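You operate a simulated robot arm through the tools that you are given. There is no shell and no other tool. Be economical: measure what you need, move in short steps, check, and stop when the job is done.

You run a simulated robot arm. Do the job below in one go: nothing can be reset, and whatever is moved stays where it is left.

TASK
Move the blue divider to slot L2 and the red one to L1, then rack both cases.
Fine: the black case stands between slots L1 and L2, the brown case between L2 and L3. Set down upright: black case, brown case.

Only the result counts: the job must be done as asked and must still hold three seconds after the hand-in. Knocking over, shifting, dropping, spilling or breaking anything else fails it.

THE ROBOT
A 7-joint arm with a two-finger parallel gripper, fixed in place. Base frame: the origin is at the foot of the arm, x ahead of it, y to its left, z up; the work surface is at about z = 0. Units: m, degrees, N and s.
With the tool pointing down near the work surface it reaches from about 0.24 to 0.62 m from the base axis. Its first joint turns from -66.0 to 66.0 degrees. Payload 2.6 kg.
Tool frame: the origin (TCP) lies between the finger pads and is the grasp point; the fingertips stand 0.03 m ahead of it; z points along the fingers, y is the line along which they close. The gripper opens to 0.094 m. The fingers are 0.028 m wide and 0.01 m thick; the gripper's body (0.05 by 0.096 m) begins 0.055 m behind the TCP.
Orientation is that of the tool frame in the base frame, as [roll, pitch, yaw] about the fixed x, y, z axes, in that order (R = Rz(yaw) Ry(pitch) Rx(roll)). With the fingers straight down and closing along the base's y, the tool's x points along the base's -x, its y along +y and its z along -z.

THE INTERFACE
- The arm moves only by the tool move_arm. Its argument "targets" is a list of rows, each a list of 7 numbers: the shift along the tool's x, y, z in cm, then the turn, a rotation vector about the tool's x, y, z in degrees, then the closure in counts, from 0 (fully open) to 255 (shut). In form: [[x, y, z, ax, ay, az, jaw], ...]. A call has 1 to 10 rows; each row shifts and turns the commanded pose from where the row before left it, along the tool's axes as they then stand. Rows are played at 5 a second. More than 0.05 m and 8.6 degrees between two rows, or a gripper value outside its range, and nothing of the call is played. Where a pose cannot be reached the arm comes as near as it can. A force on the tool above 40 N (or 10 N above the force at the start of the call, whichever is more), or a blocked arm, ends the call early, and 0.2 s more pass. The fingers move at their own pace (about 0.072 m/s each) and stop on an object; they squeeze with about 41 N. The grip force told is the motor's: it shows also when the fingers shut on nothing. Time passes only in rows, and 0.2 s behind the last, so rows that do not move let the fingers close. It gives the time, the measured TCP pose, the force on the tool (base axes), the opening and the grip force at its end, in the units of the frame above (readings bear some noise), with the torque about the TCP (base axes, N m) and any sound that the robot's microphone picked up.
- Cameras (640 x 400 px; columns grow to the right, rows downward): "scene" is fixed at [0.0313, 0.4238, 0.5736]; the picture's right is [-0.92, -0.40, 0.00], its down [-0.24, 0.54, -0.81] and it looks along [0.32, -0.74, -0.59] (base axes); focal length 285 px, centre (320, 200). "wrist" rides on the gripper at [0.076, 0.014, -0.103] in the tool frame; the picture's right is [-0.18, 0.98, 0.00], its down [-0.75, -0.14, -0.64] and it looks along [-0.63, -0.12, 0.77] (tool axes); focal length 243 px, centre (320, 200). There is no depth. A picture from a camera that has moved, and an enlarged one, comes with that camera's place and axes in the base frame and with its lens. The place of the scene camera against the robot may be out by one fixed shift of up to 0.025 m in any direction.
- camera(camera): a new picture of that camera. It takes no simulated time.
- zoom(camera, box): a new picture of the part [left, top, right, bottom] of that camera's present view, enlarged. It takes no simulated time.
- hand_in(): hands the job in; it is judged then, once.

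Go step by step. Nothing tells you positions but the pictures and the camera data: compare them with the known pose of the tool, close in by small moves and look again before you grip or let go. The budget is 120 turns and 64 pictures, counting those below and the enlarged ones. Unless the task says otherwise, let go and move clear before handing in, and close with one line.

The tools are called after "Emit:" as a command line: name --pt "numbers of a row" for each row, then --argument value for the rest, lists and objects as JSON in quotes. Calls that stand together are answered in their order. move_arm: Moves the arm, as the interface text tells. Its arguments: {"type":"object","properties":{"targets":{"type":"array","items":{"type":"array","items":{"type":"number"}}}},"required":["targets"]} The other tools are called the same way: camera (camera) takes a picture; zoom (camera, box) takes an enlarged picture of a part of a camera's view; hand_in () hands the job in.

At the start:

```text
time_s: 0.0
ee_pos: [0.3765, -0.0512, 0.2854]
ee_rot: [-180.0, 0.0, 179.9]
ft_force: [-0.5, 0.1, 0.1]
torque: [0.0, -0.01, -0.04]
gripper_width: 0.0939
gripper_force: 0.0
```

scene: 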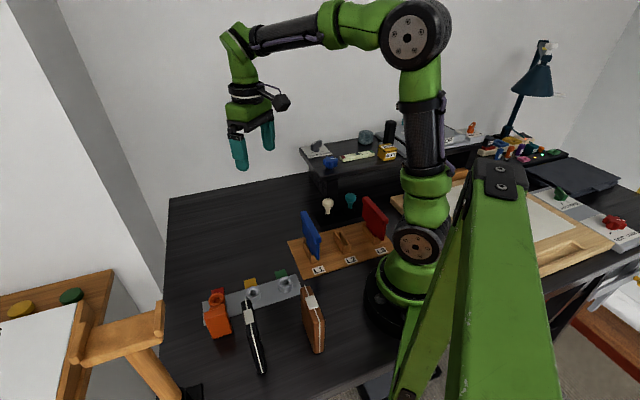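
wrist: 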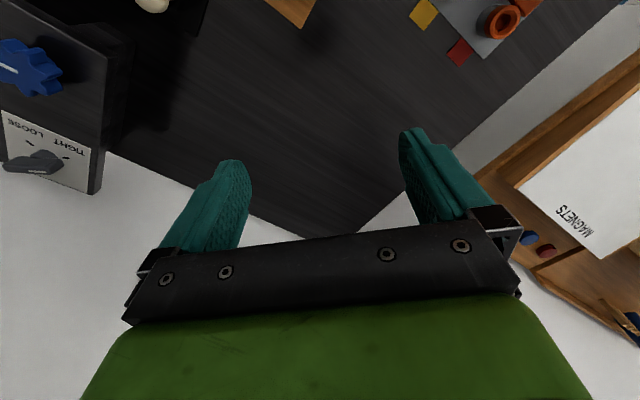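

I see the rack with a blue divider near L1, a red one near L3, and the black and brown cases on the table. I'll enlarge these first.

Emit:
zoom --camera "scene" --box '[270, 180, 410, 280]'

Emit:
zoom --camera "scene" --box '[190, 260, 350, 380]'

```text
4.00 times, centred on (340, 230) of scene
camera zoom: at [0.0313, 0.4238, 0.5736], right [-0.92, -0.4, 0.0], down [-0.24, 0.54, -0.81], along [0.32, -0.74, -0.59], focal length 1139 px, centre (240, 80)
```

zoom: 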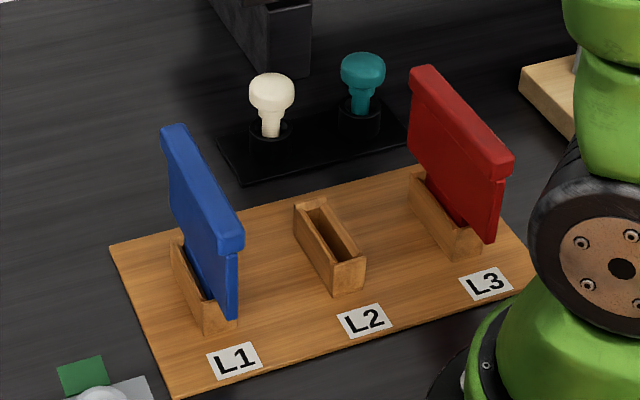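

```text
3.33 times, centred on (270, 320) of scene
camera zoom: at [0.0313, 0.4238, 0.5736], right [-0.92, -0.4, 0.0], down [-0.24, 0.54, -0.81], along [0.32, -0.74, -0.59], focal length 949 px, centre (487, -200)
```

zoom: 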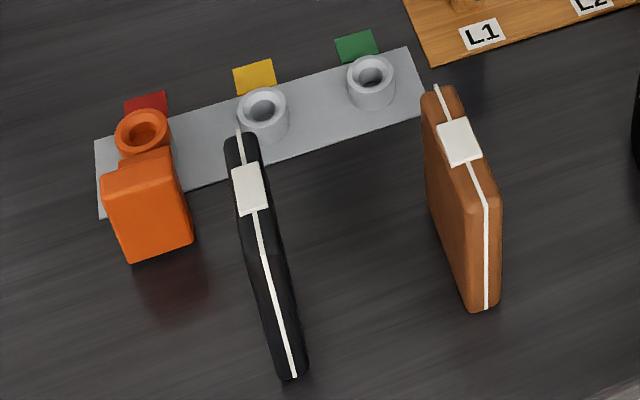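

The rack's slots look to be about at L1 (0.26,-0.04), L2 (0.195,-0.11) and L3 (0.13,-0.165), with the row running diagonally. I'll move above the rack, turn with it and look with the wrist camera.

Emit:
move_arm --pt "3.25 -1.5 0 0 0 0 0" --pt "3.25 -1.5 0 0 0 0 0" --pt "3.25 -1.5 0 0 0 0 0" --pt "3.25 -1.5 0 0 0 0 0" --pt "0 0 0 0 0 7.5 0" --pt "0 0 0 0 0 7.5 0" --pt "0 0 0 0 0 7.5 0" --pt "0 0 0 0 0 7.5 0" --pt "0 0 0 0 0 7.5 0" --pt "0 0 0 0 0 7.5 0"

Emit:
camera --camera "wrist"

```text
time_s: 2.2
ee_pos: [0.2464, -0.1114, 0.2866]
ee_rot: [-180.0, 0.0, 134.8]
ft_force: [-0.1, -0.5, -0.4]
torque: [0.02, 0.03, 0.03]
gripper_width: 0.0942
gripper_force: 0.1
```

```text
59 pictures are left
camera wrist: at [0.2035, -0.0466, 0.388], right [0.83, 0.56, 0.0], down [0.43, -0.63, 0.64], along [0.36, -0.53, -0.77], focal length 243 px, centre (320, 200)
```

wrist: 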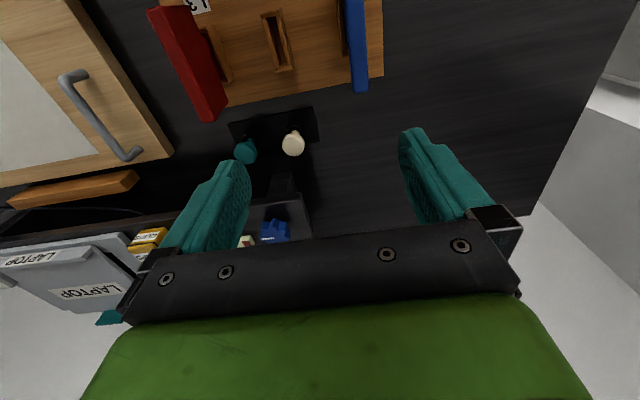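

The rack row runs at a yaw of about 43°, and L2 is near (0.185,-0.113). I'll tilt the camera back toward the base to see all the slots from above.

Emit:
move_arm --pt "0 0 0 0 8 0 0" --pt "0 0 0 0 8 0 0"

Emit:
camera --camera "wrist"

Emit:
zoom --camera "wrist" --box '[160, 0, 480, 200]'

```text
time_s: 2.8
ee_pos: [0.247, -0.1109, 0.2859]
ee_rot: [180.0, -16.1, 135.1]
ft_force: [0.6, -0.6, 0.1]
torque: [0.01, 0.03, 0.02]
gripper_width: 0.094
gripper_force: 0.0
```

```text
58 pictures are left
camera wrist: at [0.2257, -0.0688, 0.4053], right [0.82, 0.57, -0.05], down [0.54, -0.74, 0.41], along [0.2, -0.36, -0.91], focal length 243 px, centre (320, 200)
```

wrist: 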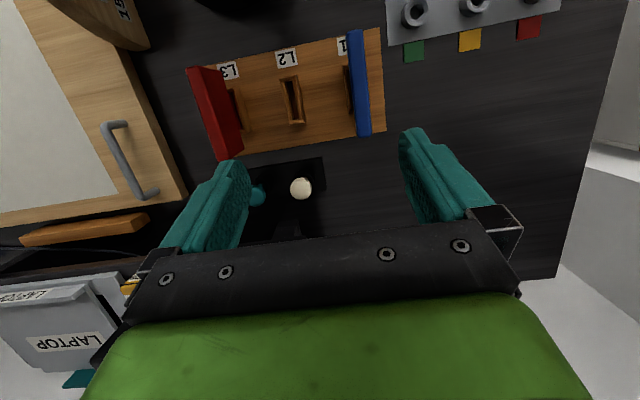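

```text
2.00 times, centred on (320, 100) of wrist
camera zoom: at [0.2257, -0.0688, 0.4053], right [0.82, 0.57, -0.05], down [0.54, -0.74, 0.41], along [0.2, -0.36, -0.91], focal length 485 px, centre (320, 400)
```

zoom: 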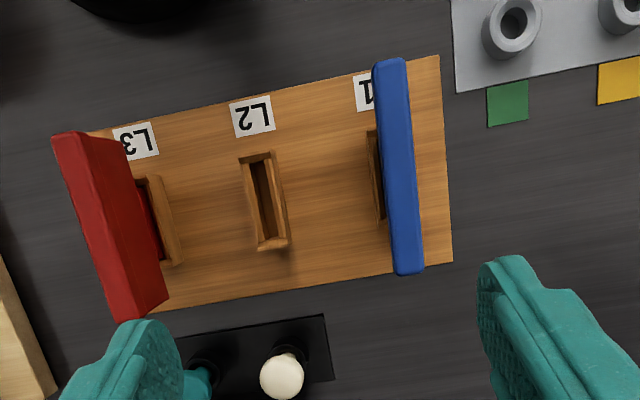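

L1 is at about (0.247,-0.049), L2 (0.185,-0.111) and L3 (0.125,-0.172). The row yaw is 45°, and the divider tops are near z 0.12. Next I'll straighten the tool and hover over the blue divider.

Emit:
move_arm --pt "0 0 0 0 -8 0 0" --pt "0 0 0 0 -8 0 0" --pt "2.2 2.2 0 0 0 0 0" --pt "2.2 2.2 0 0 0 0 0" --pt "0 0 4 0 0 0 0" --pt "0 0 2.5 0 0 0 0"

Emit:
camera --camera "wrist"

Emit:
camera --camera "scene"

```text
time_s: 4.2
ee_pos: [0.2449, -0.046, 0.2188]
ee_rot: [180.0, 0.1, 135.1]
ft_force: [0.3, -0.2, -0.5]
torque: [0.0, -0.01, 0.0]
gripper_width: 0.0937
gripper_force: 0.0
```

```text
56 pictures are left
camera wrist: at [0.2025, 0.0171, 0.321], right [0.83, 0.56, 0.0], down [0.43, -0.63, 0.64], along [0.36, -0.53, -0.77], focal length 243 px, centre (320, 200)
```

wrist: 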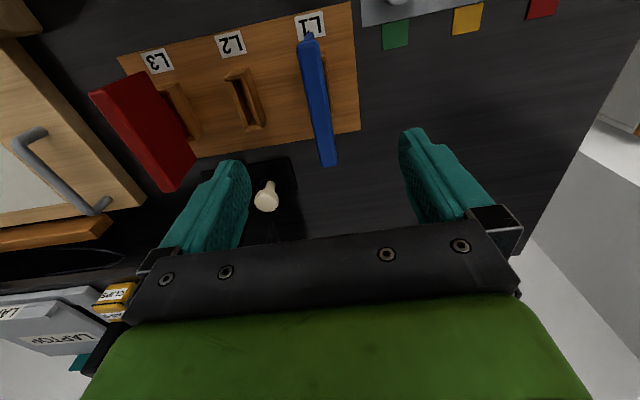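

```text
55 pictures are left
```

scene: 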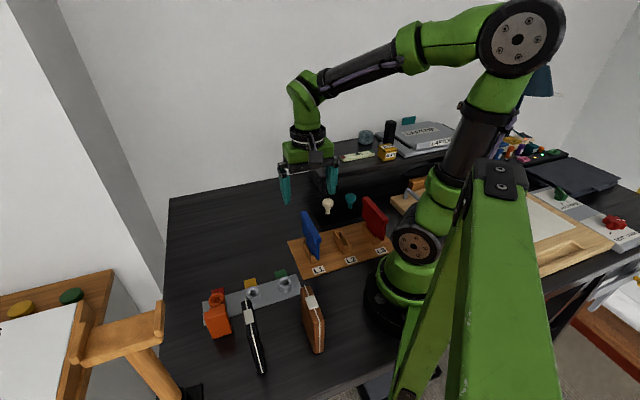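

The blue cap lies between the fingers (s matches within about 2 mm). I'll lower to z of about 0.11 and look before gripping.

Emit:
move_arm --pt "0.3 0.1 3 0 0 0 0" --pt "0 0 3 0 0 0 0" --pt "0 0 3 0 0 0 0" --pt "0 0 2 0 0 0 0"

Emit:
camera --camera "wrist"

Emit:
zoom --camera "scene" --box '[240, 130, 400, 280]'

```text
time_s: 5.2
ee_pos: [0.2455, -0.0453, 0.1096]
ee_rot: [180.0, 0.1, 135.1]
ft_force: [-1.0, -0.2, 0.2]
torque: [0.03, 0.04, 0.01]
gripper_width: 0.0942
gripper_force: 0.1
```

```text
54 pictures are left
camera wrist: at [0.2015, 0.0193, 0.2117], right [0.83, 0.56, 0.0], down [0.43, -0.63, 0.64], along [0.36, -0.53, -0.77], focal length 243 px, centre (320, 200)
```

wrist: 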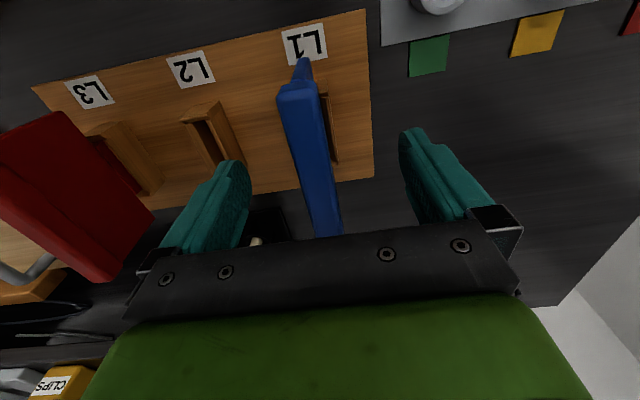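

```text
2.67 times, centred on (320, 205) of scene
camera zoom: at [0.0313, 0.4238, 0.5736], right [-0.92, -0.4, 0.0], down [-0.24, 0.54, -0.81], along [0.32, -0.74, -0.59], focal length 759 px, centre (320, 187)
```

zoom: 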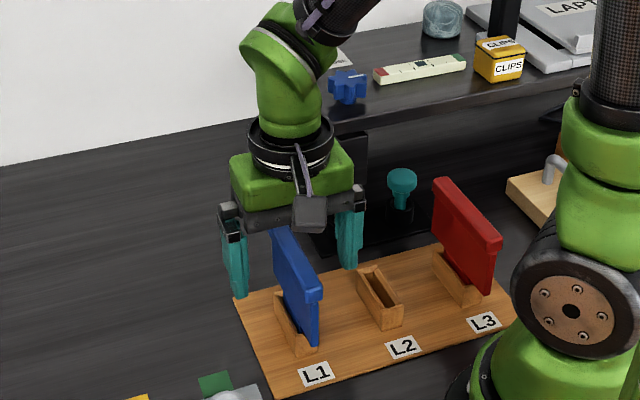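

The blue cap is centred between the fingers, so I'll close on it.

Emit:
move_arm --pt "0 0.1 0 0 0 0 255" --pt "0 0 0 0 0 0 255" --pt "0 0 0 0 0 0 255" --pt "0 0 0 0 0 0 255" --pt "0 0 0 0 0 0 255"

Emit:
zoom --camera "scene" --box '[240, 130, 400, 280]'

```text
time_s: 6.4
ee_pos: [0.2449, -0.0449, 0.1104]
ee_rot: [-180.0, 0.0, 134.9]
ft_force: [-0.3, 0.2, -0.4]
torque: [-0.01, 0.02, -0.01]
gripper_width: 0.0215
gripper_force: 40.9
```

```text
2.67 times, centred on (320, 205) of scene
camera zoom: at [0.0313, 0.4238, 0.5736], right [-0.92, -0.4, 0.0], down [-0.24, 0.54, -0.81], along [0.32, -0.74, -0.59], focal length 759 px, centre (320, 187)
```

zoom: 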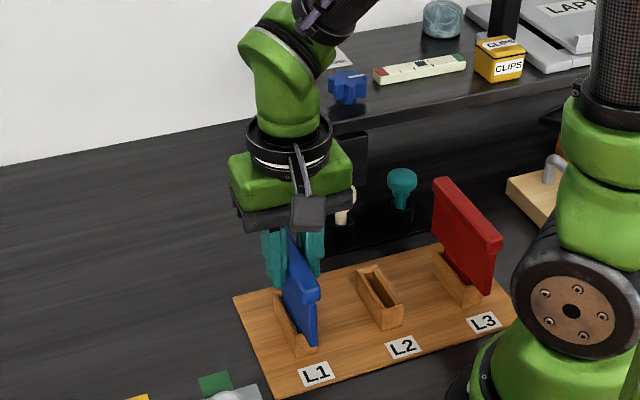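

The blue divider is gripped with hardly any side force, so this TCP (0.2449,-0.0449,0.1104) is the L1 seated reference. I'll lift straight up and look at L1 and L2.

Emit:
move_arm --pt "0 0 -1 0 0 0 255" --pt "0 0 -2 0 0 0 255" --pt "0 0 -2.5 0 0 0 255" --pt "0 0 -2.5 0 0 0 255"

Emit:
camera --camera "wrist"

Emit:
zoom --camera "scene" --box '[240, 130, 400, 280]'

```text
time_s: 7.4
ee_pos: [0.2457, -0.0427, 0.1897]
ee_rot: [180.0, 0.1, 135.0]
ft_force: [-0.2, 0.5, -0.7]
torque: [0.0, 0.0, -0.02]
gripper_width: 0.0216
gripper_force: 40.7
```

```text
51 pictures are left
camera wrist: at [0.202, 0.021, 0.2918], right [0.83, 0.56, 0.0], down [0.43, -0.63, 0.64], along [0.36, -0.53, -0.77], focal length 243 px, centre (320, 200)
```

wrist: 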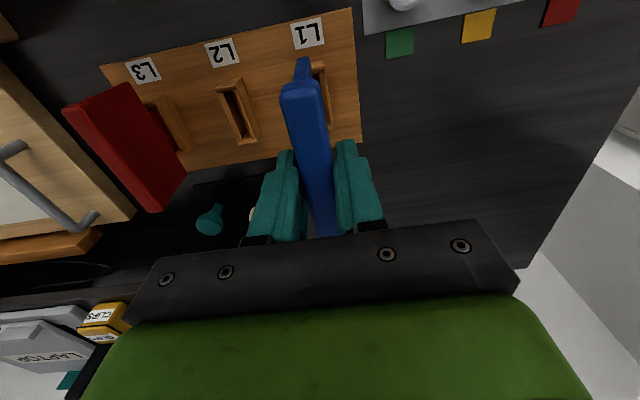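

```text
2.67 times, centred on (320, 205) of scene
camera zoom: at [0.0314, 0.4238, 0.5736], right [-0.92, -0.4, 0.0], down [-0.24, 0.54, -0.81], along [0.32, -0.74, -0.59], focal length 759 px, centre (320, 187)
```

zoom: 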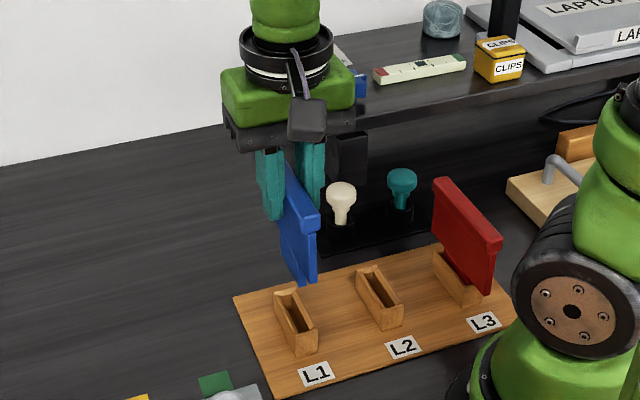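

The blue divider is clear of L1. The label spacing gives a slot pitch of about 0.09, so I'll move 9 cm along the row to above L2 and check the alignment.

Emit:
move_arm --pt "0 -3 0 0 0 0 255" --pt "0 -3 0 0 0 0 255" --pt "0 -3 0 0 0 0 255" --pt "0 0 0 0 0 0 255"

Emit:
camera --camera "wrist"

Emit:
zoom --camera "scene" --box '[290, 150, 410, 270]'

```text
time_s: 8.4
ee_pos: [0.1818, -0.1085, 0.189]
ee_rot: [180.0, 0.0, 135.1]
ft_force: [-0.1, -0.2, 0.0]
torque: [-0.01, 0.01, 0.01]
gripper_width: 0.0216
gripper_force: 41.1
```

```text
49 pictures are left
camera wrist: at [0.1377, -0.0443, 0.2914], right [0.83, 0.56, 0.0], down [0.43, -0.63, 0.64], along [0.36, -0.53, -0.77], focal length 243 px, centre (320, 200)
```

wrist: 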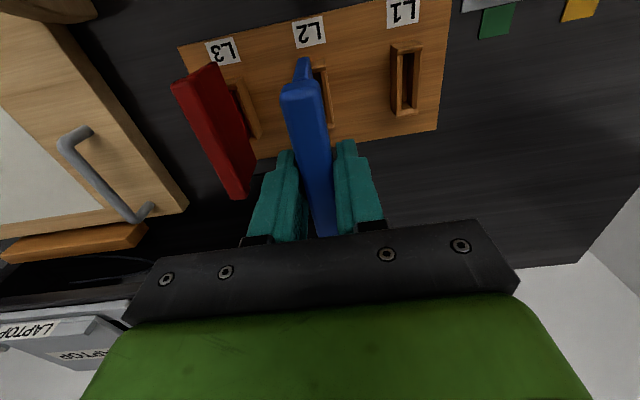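

```text
3.33 times, centred on (350, 210) of scene
camera zoom: at [0.0313, 0.4238, 0.5736], right [-0.92, -0.4, 0.0], down [-0.24, 0.54, -0.81], along [0.32, -0.74, -0.59], focal length 949 px, centre (220, 167)
```

zoom: 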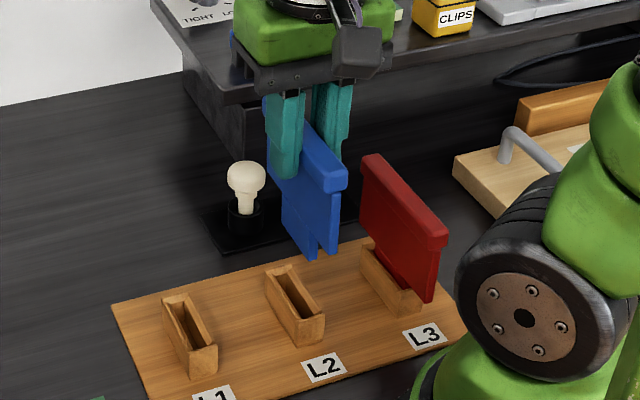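

L2 now sits under the divider exactly as L1 did before (label at the same pixel). I'll lower into the slot with small steps at the end.

Emit:
move_arm --pt "0 0 2 0 0 0 255" --pt "0 0 2 0 0 0 255" --pt "0 0 1 0 0 0 255" --pt "0 0 0.5 0 0 0 255" --pt "0 0 0.5 0 0 0 255" --pt "0 0 0.5 0 0 0 255"

Emit:
zoom --camera "scene" --box '[290, 150, 410, 270]'

Emit:
zoom --camera "wrist" --box '[160, 0, 480, 200]'

```text
time_s: 9.8
ee_pos: [0.1802, -0.1063, 0.1265]
ee_rot: [180.0, 0.0, 135.0]
ft_force: [0.2, -0.6, -0.5]
torque: [-0.03, 0.04, 0.01]
gripper_width: 0.0216
gripper_force: 40.9
```

```text
3.33 times, centred on (350, 210) of scene
camera zoom: at [0.0313, 0.4238, 0.5736], right [-0.92, -0.4, 0.0], down [-0.24, 0.54, -0.81], along [0.32, -0.74, -0.59], focal length 949 px, centre (220, 167)
```

zoom: 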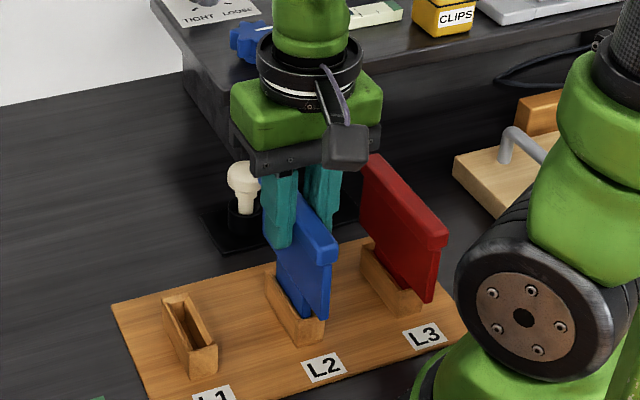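

```text
2.00 times, centred on (320, 100) of wrist
camera zoom: at [0.139, -0.0433, 0.227], right [0.83, 0.56, 0.0], down [0.43, -0.63, 0.64], along [0.36, -0.53, -0.77], focal length 485 px, centre (320, 400)
```

zoom: 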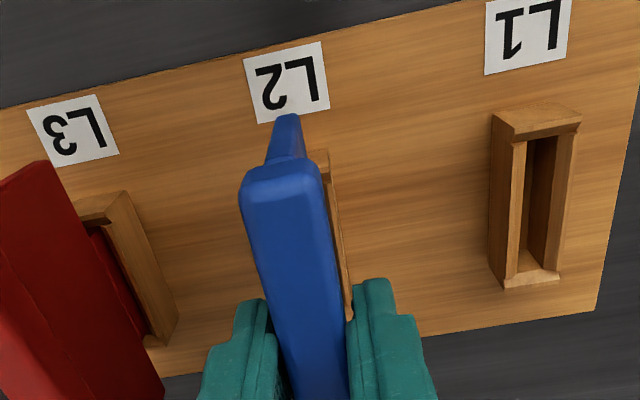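

The tongue is entering the slot with no force. I'll continue down to the seat height, with a small correction along the slot.

Emit:
move_arm --pt "-0.1 0 0.5 0 0 0 255" --pt "0 0 0.4 0 0 0 255" --pt "0 0 0.4 0 0 0 255"

```text
time_s: 10.6
ee_pos: [0.1815, -0.1095, 0.1134]
ee_rot: [-180.0, -0.1, 135.0]
ft_force: [-2.1, 1.6, 0.5]
torque: [0.16, 0.14, 0.02]
gripper_width: 0.0215
gripper_force: 41.1
```

There's a slight sideways push along the slot, so I'll relax it by 1 mm and finish lowering.

Emit:
move_arm --pt "0.15 0 0.1 0 0 0 255" --pt "0 0 0.2 0 0 0 255" --pt "0 0 0.1 0 0 0 255"

Emit:
zoom --camera "scene" --box '[290, 150, 410, 270]'

```text
time_s: 11.4
ee_pos: [0.183, -0.1074, 0.11]
ee_rot: [179.9, 0.0, 134.9]
ft_force: [-5.8, 4.9, 26.3]
torque: [0.4, 0.45, 0.0]
gripper_width: 0.0215
gripper_force: 41.2
```

```text
3.33 times, centred on (350, 210) of scene
camera zoom: at [0.0313, 0.4238, 0.5735], right [-0.92, -0.4, 0.0], down [-0.24, 0.54, -0.81], along [0.32, -0.74, -0.59], focal length 949 px, centre (220, 167)
```

zoom: 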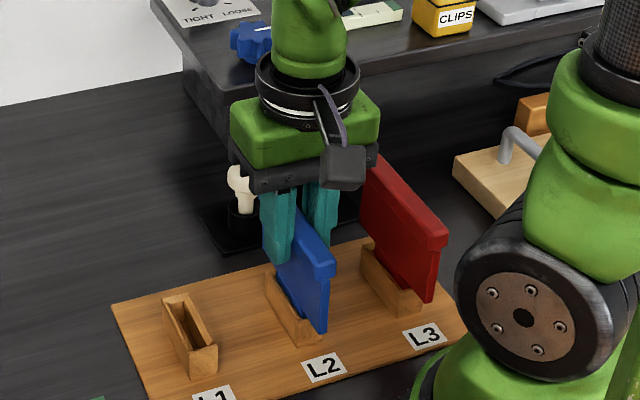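

The blue divider is seated at the same height it had in L1. I'll ease off, open and rise.

Emit:
move_arm --pt "0.05 0 -0.15 0 0 0 255" --pt "0 0 0 0 0 0 60" --pt "0 0 0 0 0 0 0" --pt "0 0 0 0 0 0 0" --pt "0 0 -2 0 0 0 0" --pt "0 0 -4 0 0 0 0" --pt "0 0 -4 0 0 0 0"

Emit:
camera --camera "wrist"

Emit:
zoom --camera "scene" --box '[270, 180, 410, 280]'

```text
time_s: 13.0
ee_pos: [0.1798, -0.1095, 0.2132]
ee_rot: [-179.9, 0.0, 135.0]
ft_force: [-0.4, 0.1, 0.6]
torque: [0.0, 0.01, 0.01]
gripper_width: 0.094
gripper_force: 0.1
```

```text
44 pictures are left
camera wrist: at [0.1369, -0.0455, 0.3141], right [0.83, 0.56, 0.0], down [0.43, -0.63, 0.64], along [0.36, -0.53, -0.77], focal length 243 px, centre (320, 200)
```

wrist: 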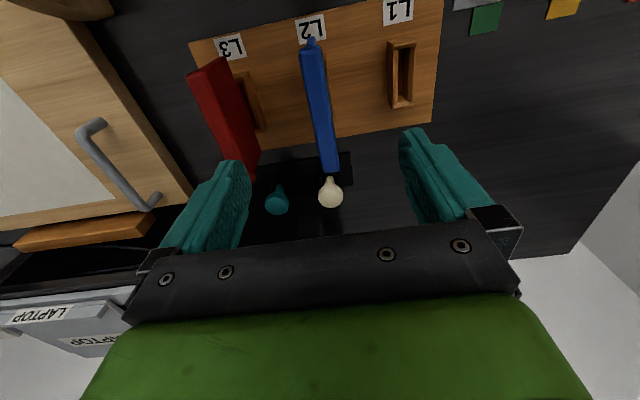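

```text
4.00 times, centred on (340, 230) of scene
camera zoom: at [0.0313, 0.4238, 0.5736], right [-0.92, -0.4, 0.0], down [-0.24, 0.54, -0.81], along [0.32, -0.74, -0.59], focal length 1139 px, centre (240, 80)
```

zoom: 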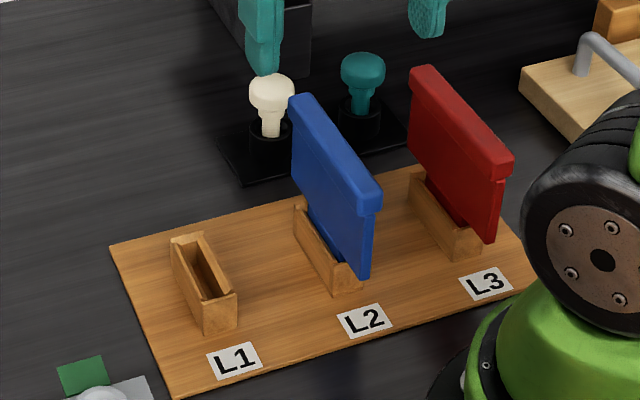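

The blue divider stands in L2. Now I'll move 9 cm along the row to the red divider.

Emit:
move_arm --pt "0 -3 0 0 0 0 0" --pt "0 -3 0 0 0 0 0" --pt "0 -3 0 0 0 0 0" --pt "0 0 0 0 0 0 0"

Emit:
camera --camera "wrist"

```text
time_s: 14.0
ee_pos: [0.1168, -0.1736, 0.2105]
ee_rot: [-180.0, 0.0, 135.1]
ft_force: [0.4, -0.4, -0.7]
torque: [-0.02, 0.01, 0.01]
gripper_width: 0.0941
gripper_force: 0.0
```

```text
42 pictures are left
camera wrist: at [0.0743, -0.1093, 0.3129], right [0.82, 0.57, 0.0], down [0.43, -0.63, 0.64], along [0.36, -0.53, -0.77], focal length 243 px, centre (320, 200)
```

wrist: 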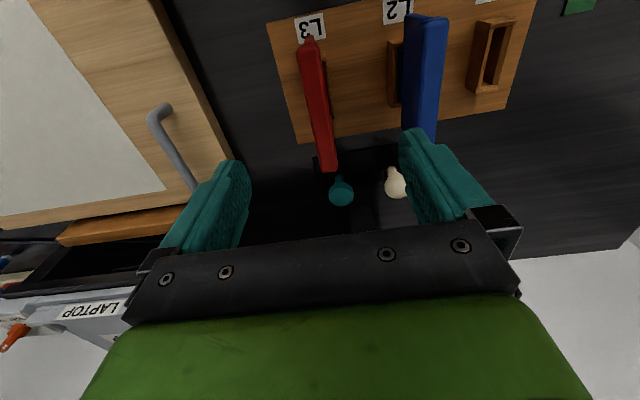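

The red divider lines up just as the blue one did, so I'll descend and close.

Emit:
move_arm --pt "0 0 3 0 0 0 0" --pt "0 0 3 0 0 0 0" --pt "0 0 2.5 0 0 0 0" --pt "0 0 1.6 0 0 0 0" --pt "0 0 0 0 0 0 255" --pt "0 0 0 0 0 0 255" --pt "0 0 0 0 0 0 255" --pt "0 0 0 0 0 0 255" --pt "0 0 0 0 0 0 255"

Emit:
zoom --camera "scene" --box '[270, 150, 430, 270]'

```text
time_s: 16.0
ee_pos: [0.1199, -0.1721, 0.1093]
ee_rot: [180.0, 0.0, 135.1]
ft_force: [-0.5, 0.3, 0.3]
torque: [-0.02, 0.0, -0.01]
gripper_width: 0.0214
gripper_force: 40.9
```

```text
3.33 times, centred on (350, 210) of scene
camera zoom: at [0.0313, 0.4238, 0.5736], right [-0.92, -0.4, 0.0], down [-0.24, 0.54, -0.81], along [0.32, -0.74, -0.59], focal length 949 px, centre (220, 167)
```

zoom: 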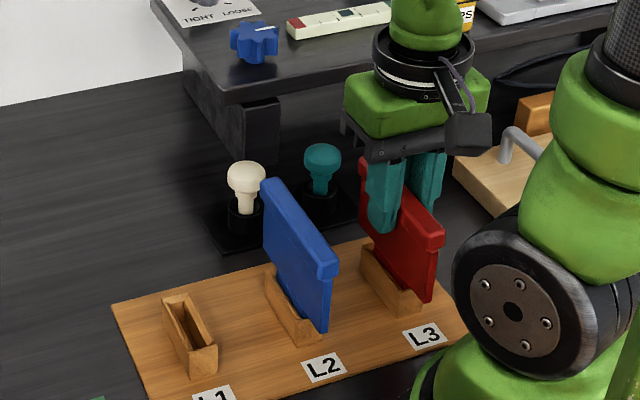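

The red divider is gripped. I'll lift it high enough to clear the blue one and carry it 18 cm along the row to above L1.

Emit:
move_arm --pt "0 0 -1 0 0 0 255" --pt "0 0 -3 0 0 0 255" --pt "0 0 -4 0 0 0 255" --pt "0 0 -4 0 0 0 255" --pt "0 0 -3 0 0 0 255" --pt "0 4.5 0 0 0 0 255" --pt "0 4.5 0 0 0 0 255" --pt "0 4.5 0 0 0 0 255" --pt "0 4.5 0 0 0 0 255"

Emit:
move_arm --pt "0 0 3.5 0 0 0 255" --pt "0 0 3.5 0 0 0 255" --pt "0 0 0 0 0 0 255"

Emit:
camera --camera "wrist"

```text
time_s: 18.0
ee_pos: [0.2465, -0.0453, 0.2616]
ee_rot: [-180.0, 0.0, 134.8]
ft_force: [0.2, -0.3, -0.6]
torque: [-0.03, -0.02, 0.0]
gripper_width: 0.0214
gripper_force: 41.4
```

```text
time_s: 18.8
ee_pos: [0.2474, -0.0456, 0.1889]
ee_rot: [-179.9, 0.1, 135.0]
ft_force: [-0.3, 0.2, -1.0]
torque: [0.0, 0.0, 0.05]
gripper_width: 0.0213
gripper_force: 41.1
```

```text
40 pictures are left
camera wrist: at [0.2034, 0.019, 0.2912], right [0.83, 0.56, 0.0], down [0.43, -0.63, 0.64], along [0.36, -0.53, -0.77], focal length 243 px, centre (320, 200)
```

wrist: 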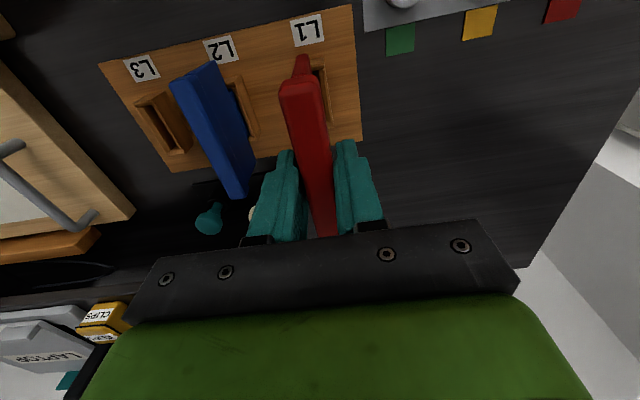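

The view matches the earlier one to within 2–3 px along the slot. I'll correct 2 mm along tool x and lower.

Emit:
move_arm --pt "0.2 0 2 0 0 0 255" --pt "0 0 2 0 0 0 255" --pt "0 0 1 0 0 0 255" --pt "0 0 0.5 0 0 0 255" --pt "0 0 0.5 0 0 0 255" --pt "0 0 0.5 0 0 0 255"

Emit:
zoom --camera "scene" --box '[270, 150, 390, 270]'

```text
time_s: 20.2
ee_pos: [0.245, -0.0438, 0.1247]
ee_rot: [179.9, 0.1, 135.2]
ft_force: [6.0, -6.7, 3.1]
torque: [-0.61, -0.51, 0.02]
gripper_width: 0.0213
gripper_force: 41.1
```

```text
3.33 times, centred on (330, 210) of scene
camera zoom: at [0.0313, 0.4238, 0.5736], right [-0.92, -0.4, 0.0], down [-0.24, 0.54, -0.81], along [0.32, -0.74, -0.59], focal length 949 px, centre (287, 167)
```

zoom: 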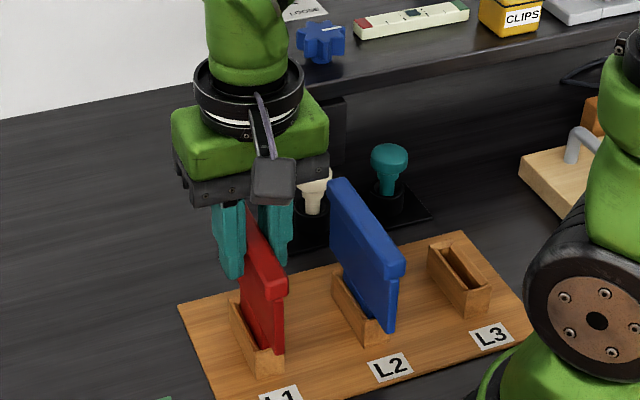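

Contact is pushing toward +d, so I over-corrected. I'll go back 1.5 mm and continue.

Emit:
move_arm --pt "-0.15 0 0 0 0 0 255" --pt "0 0 0.4 0 0 0 255" --pt "0 0 0.4 0 0 0 255"

```text
time_s: 21.0
ee_pos: [0.2463, -0.0435, 0.1155]
ee_rot: [180.0, 0.0, 135.0]
ft_force: [5.5, -5.2, 2.0]
torque: [-0.48, -0.44, 0.03]
gripper_width: 0.0218
gripper_force: 40.3
```

Emit:
move_arm --pt "-0.1 0 0.2 0 0 0 255" --pt "0 0 0.3 0 0 0 255" --pt "0 0 0.1 0 0 0 255"

Emit:
zoom --camera "scene" --box '[270, 150, 390, 270]'

```text
time_s: 21.8
ee_pos: [0.2465, -0.0445, 0.1095]
ee_rot: [-180.0, -0.1, 134.9]
ft_force: [-2.8, 1.2, 13.7]
torque: [0.13, 0.35, 0.01]
gripper_width: 0.0213
gripper_force: 40.4
```

```text
3.33 times, centred on (330, 210) of scene
camera zoom: at [0.0313, 0.4238, 0.5736], right [-0.92, -0.4, 0.0], down [-0.24, 0.54, -0.81], along [0.32, -0.74, -0.59], focal length 949 px, centre (287, 167)
```

zoom: 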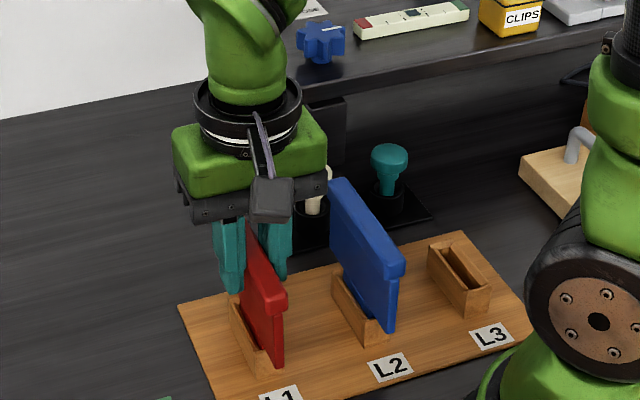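

The red divider is seated in L1 at the same height. I'll release, rise and go look at the cases.

Emit:
move_arm --pt "0 0 -0.1 0 0 0 255" --pt "0 0 0 0 0 0 60" --pt "0 0 0 0 0 0 0" --pt "0 0 0 0 0 0 0" --pt "0 0 -2 0 0 0 0" --pt "0 0 -4 0 0 0 0" --pt "0 0 -4.5 0 0 0 0" --pt "0 0 -4.5 0 0 0 0" --pt "0 0 -4 0 0 0 0"

Emit:
move_arm --pt "3.0 2.5 0 0 0 0 0" --pt "3.0 2.5 0 0 0 0 0" --pt "3.0 2.5 0 0 0 0 0" --pt "3.0 2.5 0 0 0 0 0" --pt "0 0 0 0 0 0 0"

Emit:
camera --camera "wrist"

Emit:
camera --camera "scene"

```text
time_s: 23.8
ee_pos: [0.2461, -0.0437, 0.3019]
ee_rot: [-180.0, 0.0, 135.0]
ft_force: [-1.0, -0.5, 0.5]
torque: [0.01, 0.0, 0.02]
gripper_width: 0.094
gripper_force: 0.1
```

```text
time_s: 25.0
ee_pos: [0.2342, 0.109, 0.3032]
ee_rot: [179.9, 0.0, 135.1]
ft_force: [0.6, 0.1, -0.4]
torque: [0.02, 0.01, -0.01]
gripper_width: 0.0938
gripper_force: 0.1
```

```text
37 pictures are left
camera wrist: at [0.1902, 0.1738, 0.4055], right [0.83, 0.56, 0.0], down [0.43, -0.63, 0.64], along [0.36, -0.53, -0.77], focal length 243 px, centre (320, 200)
```

wrist: 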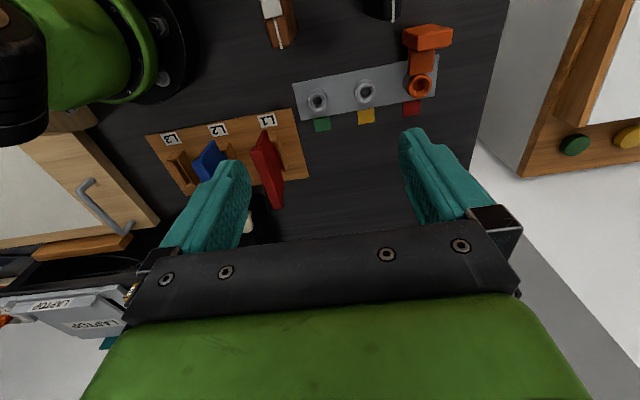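

```text
36 pictures are left
```

scene: 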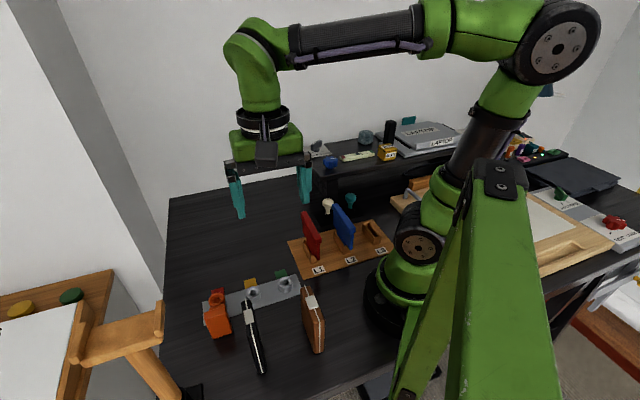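

The cases lie further left, roughly parallel to the slots. I'll move over them and tilt to see them.

Emit:
move_arm --pt "2.7 1.5 0 0 0 0 0" --pt "2.7 1.5 0 0 0 0 0" --pt "2.7 1.5 0 0 0 0 0" --pt "0 0 0 0 8 0 0" --pt "0 0 0 0 8 0 0" --pt "0 0 0 0 0 0 0"

Emit:
camera --camera "wrist"

Emit:
zoom --camera "wrist" --box '[160, 0, 480, 200]'

```text
time_s: 26.4
ee_pos: [0.2066, 0.1997, 0.301]
ee_rot: [-180.0, -16.1, 135.1]
ft_force: [-0.5, 0.4, 0.0]
torque: [0.0, 0.0, 0.02]
gripper_width: 0.0939
gripper_force: 0.0
```

```text
35 pictures are left
camera wrist: at [0.1855, 0.2419, 0.4202], right [0.82, 0.57, -0.05], down [0.54, -0.74, 0.41], along [0.19, -0.36, -0.91], focal length 243 px, centre (320, 200)
```

wrist: 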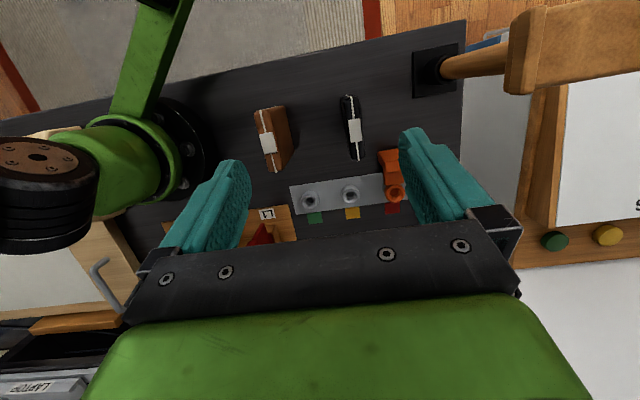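

```text
2.00 times, centred on (320, 100) of wrist
camera zoom: at [0.1855, 0.2419, 0.4202], right [0.82, 0.57, -0.05], down [0.54, -0.74, 0.41], along [0.19, -0.36, -0.91], focal length 485 px, centre (320, 400)
```

zoom: 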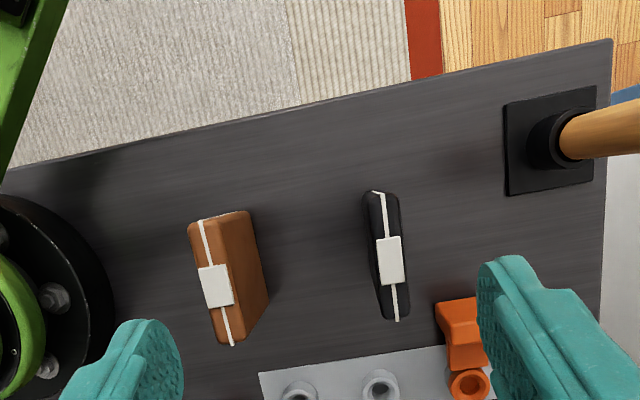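

The black case is near (0.227,0.223) and the brown one near (0.152,0.152), with tops at z of about 0.12–0.14, both about parallel to the slots. I'll straighten up and hover over the black case for a closer view.

Emit:
move_arm --pt "0 0 0 0 -8 0 0" --pt "0.2 1.6 0 0 -8 0 0" --pt "0 1.5 2 0 0 0 0" --pt "0 0 3 0 0 0 0" --pt "0 0 3 0 0 0 0" --pt "0 0 0 0 0 0 0"

Emit:
camera --camera "wrist"

Emit:
camera --camera "scene"

```text
time_s: 27.8
ee_pos: [0.2263, 0.225, 0.2235]
ee_rot: [-180.0, 0.0, 135.0]
ft_force: [-0.1, 0.9, -0.9]
torque: [0.06, 0.02, -0.03]
gripper_width: 0.0937
gripper_force: 0.1
```

```text
33 pictures are left
camera wrist: at [0.183, 0.2881, 0.3237], right [0.83, 0.56, 0.0], down [0.43, -0.63, 0.64], along [0.36, -0.53, -0.77], focal length 243 px, centre (320, 200)
```

wrist: 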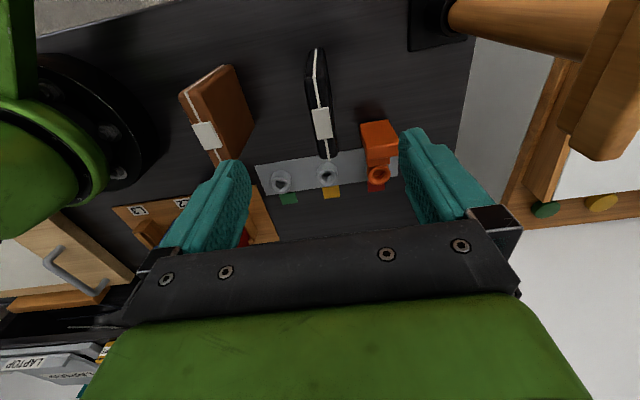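

```text
32 pictures are left
```

scene: 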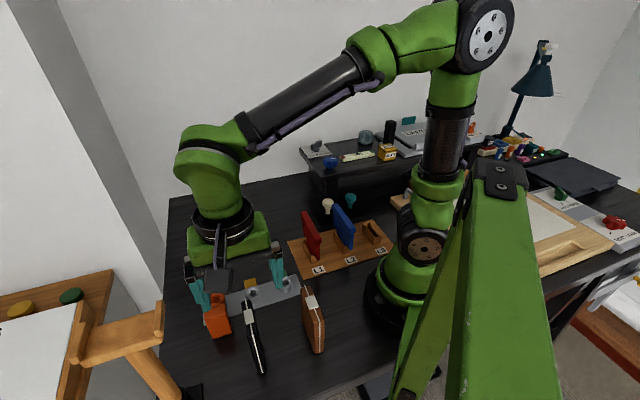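

Triangulating, the black case's top label is at (0.229,0.223,0.130), nearly under the tool. I'll descend to z of about 0.12 and check before gripping.

Emit:
move_arm --pt "0 0.1 3 0 0 0 0" --pt "0 0 3 0 0 0 0" --pt "0 0 3 0 0 0 0" --pt "0 0 1.5 0 0 0 0" --pt "0 0 0 0 0 0 0"

Emit:
camera --camera "wrist"

Emit:
zoom --camera "scene" --box '[170, 220, 350, 380]'

```text
time_s: 29.0
ee_pos: [0.2263, 0.2224, 0.1174]
ee_rot: [180.0, 0.0, 135.0]
ft_force: [-0.1, 0.7, 0.0]
torque: [0.01, -0.02, 0.0]
gripper_width: 0.0941
gripper_force: 0.1
```

```text
31 pictures are left
camera wrist: at [0.1837, 0.2877, 0.2192], right [0.83, 0.56, 0.0], down [0.43, -0.63, 0.64], along [0.36, -0.53, -0.77], focal length 243 px, centre (320, 200)
```

wrist: 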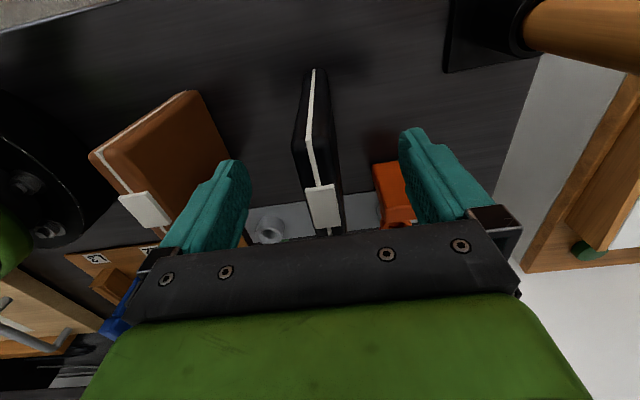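

```text
2.50 times, centred on (260, 300) of scene
camera zoom: at [0.0313, 0.4238, 0.5736], right [-0.92, -0.4, 0.0], down [-0.24, 0.54, -0.81], along [0.32, -0.74, -0.59], focal length 712 px, centre (470, -50)
```

zoom: 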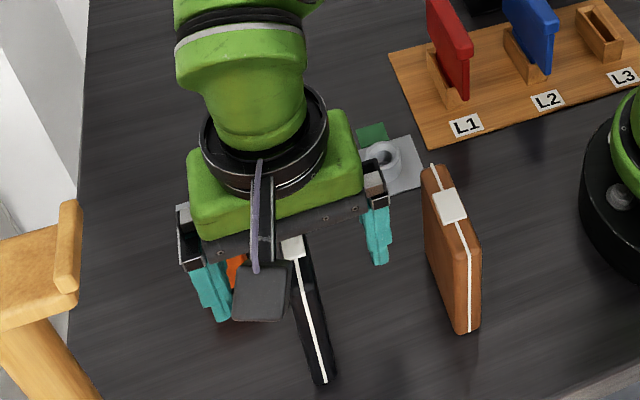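

The black case is centred between the fingers at about s=0.320. I'll go 1 cm lower, shift 2 mm and close.

Emit:
move_arm --pt "0 0.2 1 0 0 0 0" --pt "0 0 0 0 0 0 120" --pt "0 0 0 0 0 0 180" --pt "0 0 0 0 0 0 255" --pt "0 0 0 0 0 0 255" --pt "0 0 0 0 0 0 255"

Emit:
camera --camera "wrist"

```text
time_s: 30.4
ee_pos: [0.2299, 0.2251, 0.108]
ee_rot: [180.0, -0.1, 134.9]
ft_force: [0.3, 0.2, -0.1]
torque: [0.02, 0.02, 0.04]
gripper_width: 0.0215
gripper_force: 40.8
```

```text
29 pictures are left
camera wrist: at [0.1861, 0.2896, 0.2093], right [0.83, 0.56, 0.0], down [0.43, -0.63, 0.64], along [0.36, -0.53, -0.77], focal length 243 px, centre (320, 200)
```

wrist: 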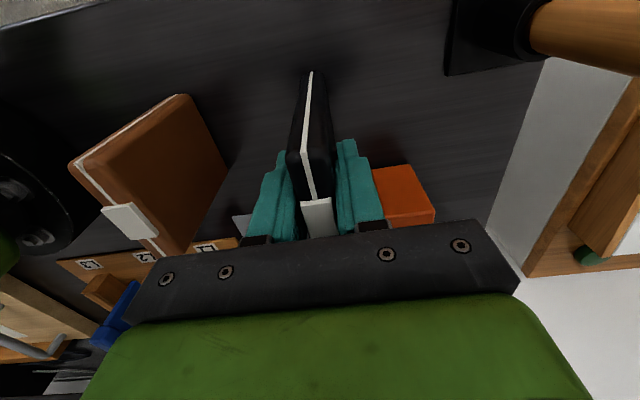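

The black case is gripped (21.5 mm thick) with its base at TCP z minus 0.108. I'll lift it 16 cm and carry it above the gap between L1 and L2.

Emit:
move_arm --pt "0 0 -1 0 0 0 255" --pt "0 0 -3 0 0 0 255" --pt "0 0 -4 0 0 0 255" --pt "0 0 -4 0 0 0 255" --pt "0 0 -4 0 0 0 255" --pt "0 0 0 0 0 0 255"

Emit:
move_arm --pt "-2.52 -2.81 0 0 0 0 255" --pt "-2.52 -2.81 0 0 0 0 255" --pt "-2.52 -2.81 0 0 0 0 255" --pt "-2.52 -2.81 0 0 0 0 255" --pt "-2.52 -2.81 0 0 0 0 255" --pt "-2.52 -2.81 0 0 0 0 255" --pt "-2.52 -2.81 0 0 0 0 255" --pt "-2.52 -2.81 0 0 0 0 255" --pt "0 0 0 0 0 0 255"

Emit:
camera --camera "wrist"

Emit:
zoom --camera "scene" --box '[240, 110, 400, 270]'

```text
time_s: 31.8
ee_pos: [0.2285, 0.2238, 0.2672]
ee_rot: [180.0, 0.0, 135.0]
ft_force: [0.1, 0.3, -1.1]
torque: [-0.03, 0.01, 0.0]
gripper_width: 0.0217
gripper_force: 41.3
```

```text
time_s: 33.8
ee_pos: [0.2124, -0.0756, 0.2658]
ee_rot: [180.0, 0.1, 135.0]
ft_force: [-0.3, 0.5, -1.5]
torque: [-0.04, 0.0, -0.01]
gripper_width: 0.022
gripper_force: 41.4
```

```text
28 pictures are left
camera wrist: at [0.1688, -0.0117, 0.3677], right [0.83, 0.56, 0.0], down [0.43, -0.63, 0.64], along [0.36, -0.53, -0.77], focal length 243 px, centre (320, 200)
```

wrist: 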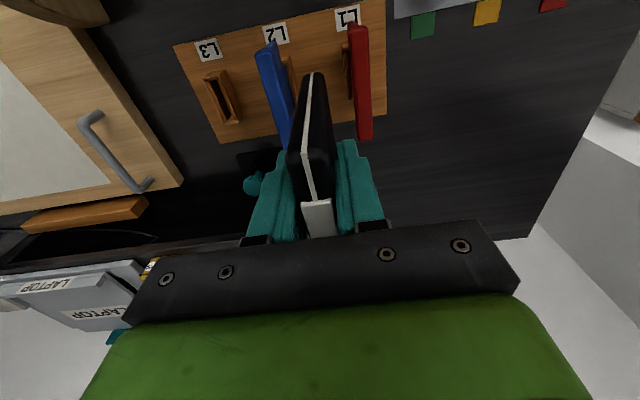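

```text
2.50 times, centred on (320, 190) of scene
camera zoom: at [0.0313, 0.4238, 0.5736], right [-0.92, -0.4, 0.0], down [-0.24, 0.54, -0.81], along [0.32, -0.74, -0.59], focal length 712 px, centre (320, 225)
```

zoom: 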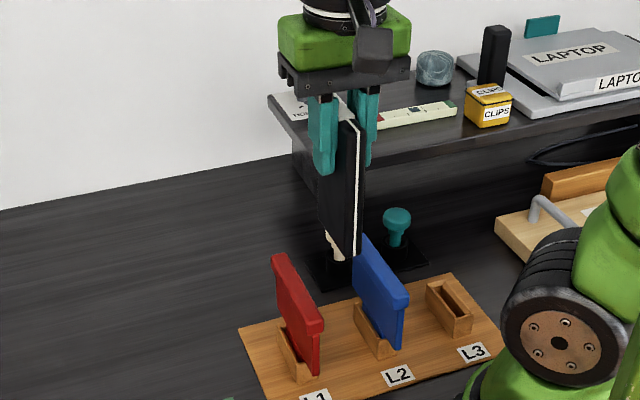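

The case is centred over the gap (s=0.097). I'll lower part way between the dividers and check.

Emit:
move_arm --pt "0 0 3 0 0 0 255" --pt "0 0 3 0 0 0 255" --pt "0 0 3 0 0 0 255" --pt "0 0 2.5 0 0 0 255" --pt "0 0 0 0 0 0 255"

Emit:
zoom --camera "wrist" --box '[160, 0, 480, 200]'

Emit:
zoom --camera "scene" --box '[260, 150, 400, 280]'

```text
time_s: 35.0
ee_pos: [0.2117, -0.0759, 0.1514]
ee_rot: [-180.0, 0.0, 135.0]
ft_force: [0.3, -0.9, -1.0]
torque: [-0.03, 0.02, -0.02]
gripper_width: 0.022
gripper_force: 41.0
```

```text
2.00 times, centred on (320, 100) of wrist
camera zoom: at [0.1683, -0.0111, 0.2521], right [0.83, 0.56, 0.0], down [0.43, -0.63, 0.64], along [0.36, -0.53, -0.77], focal length 485 px, centre (320, 400)
```

zoom: 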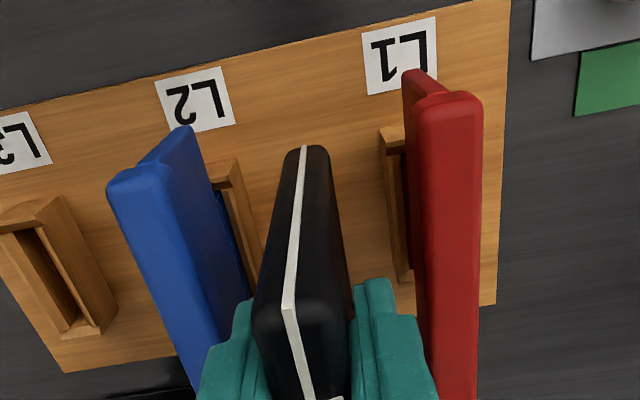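

```text
3.08 times, centred on (330, 215) of scene
camera zoom: at [0.0314, 0.4238, 0.5736], right [-0.92, -0.4, 0.0], down [-0.24, 0.54, -0.81], along [0.32, -0.74, -0.59], focal length 876 px, centre (289, 154)
```

zoom: 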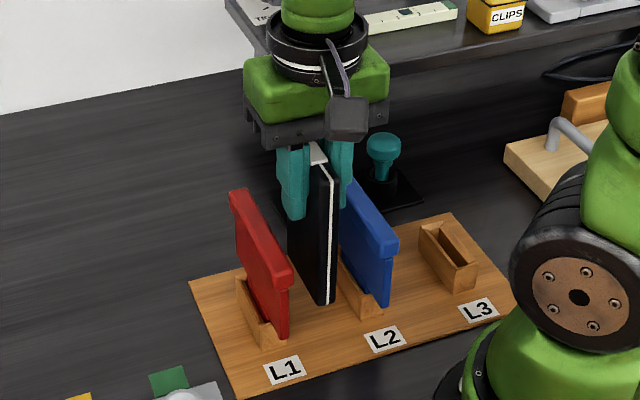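

It fits between the dividers. I'll creep down until it touches the board.

Emit:
move_arm --pt "0 0 1.5 0 0 0 255" --pt "0 0 0.8 0 0 0 255" --pt "0 0 0.3 0 0 0 255" --pt "0 0 0.2 0 0 0 255" --pt "0 0 0 0 0 0 255"

```text
time_s: 36.2
ee_pos: [0.2136, -0.0749, 0.1226]
ee_rot: [-180.0, 0.0, 135.0]
ft_force: [0.2, -0.3, -0.9]
torque: [-0.04, 0.0, -0.01]
gripper_width: 0.0221
gripper_force: 41.3
```

Emit:
move_arm --pt "0 0 0.2 0 0 0 255" --pt "0 0 0.2 0 0 0 255" --pt "0 0 0 0 0 0 255"

```text
time_s: 37.0
ee_pos: [0.213, -0.076, 0.1201]
ee_rot: [-179.9, 0.1, 135.0]
ft_force: [-0.4, 0.5, -1.8]
torque: [0.02, 0.0, 0.01]
gripper_width: 0.0219
gripper_force: 40.5
```

Emit:
move_arm --pt "0 0 0.2 0 0 0 255" --pt "0 0 0.2 0 0 0 255" --pt "0 0 0 0 0 0 255"

```text
time_s: 37.8
ee_pos: [0.2129, -0.0762, 0.1153]
ee_rot: [180.0, 0.0, 135.0]
ft_force: [0.2, 0.1, -1.2]
torque: [-0.03, 0.0, 0.01]
gripper_width: 0.0217
gripper_force: 40.9
```

Emit:
move_arm --pt "0 0 0.15 0 0 0 255" --pt "0 0 0.15 0 0 0 255" --pt "0 0 0 0 0 0 255"

Emit:
zoom --camera "scene" --box '[260, 150, 400, 280]'

```text
time_s: 38.6
ee_pos: [0.2119, -0.0762, 0.1128]
ee_rot: [180.0, -0.1, 135.1]
ft_force: [0.9, -0.1, -2.1]
torque: [0.0, -0.01, 0.03]
gripper_width: 0.0219
gripper_force: 41.1
```

```text
3.08 times, centred on (330, 215) of scene
camera zoom: at [0.0313, 0.4238, 0.5736], right [-0.92, -0.4, 0.0], down [-0.24, 0.54, -0.81], along [0.32, -0.74, -0.59], focal length 876 px, centre (289, 154)
```

zoom: 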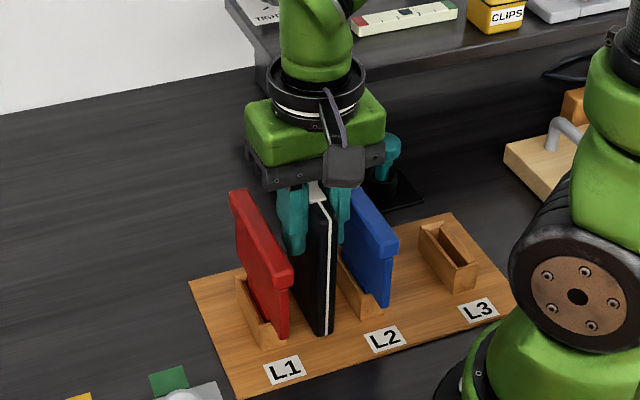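

It's still just above the board, so I'll continue in 1 mm steps.

Emit:
move_arm --pt "0 0 0.1 0 0 0 255" --pt "0 0 0 0 0 0 255" --pt "0 0 0.1 0 0 0 255" --pt "0 0 0 0 0 0 255"

```text
time_s: 39.6
ee_pos: [0.2133, -0.0764, 0.1107]
ee_rot: [179.9, 0.1, 135.0]
ft_force: [-7.2, 4.9, 28.5]
torque: [0.14, 0.35, 0.02]
gripper_width: 0.0219
gripper_force: 40.8
```

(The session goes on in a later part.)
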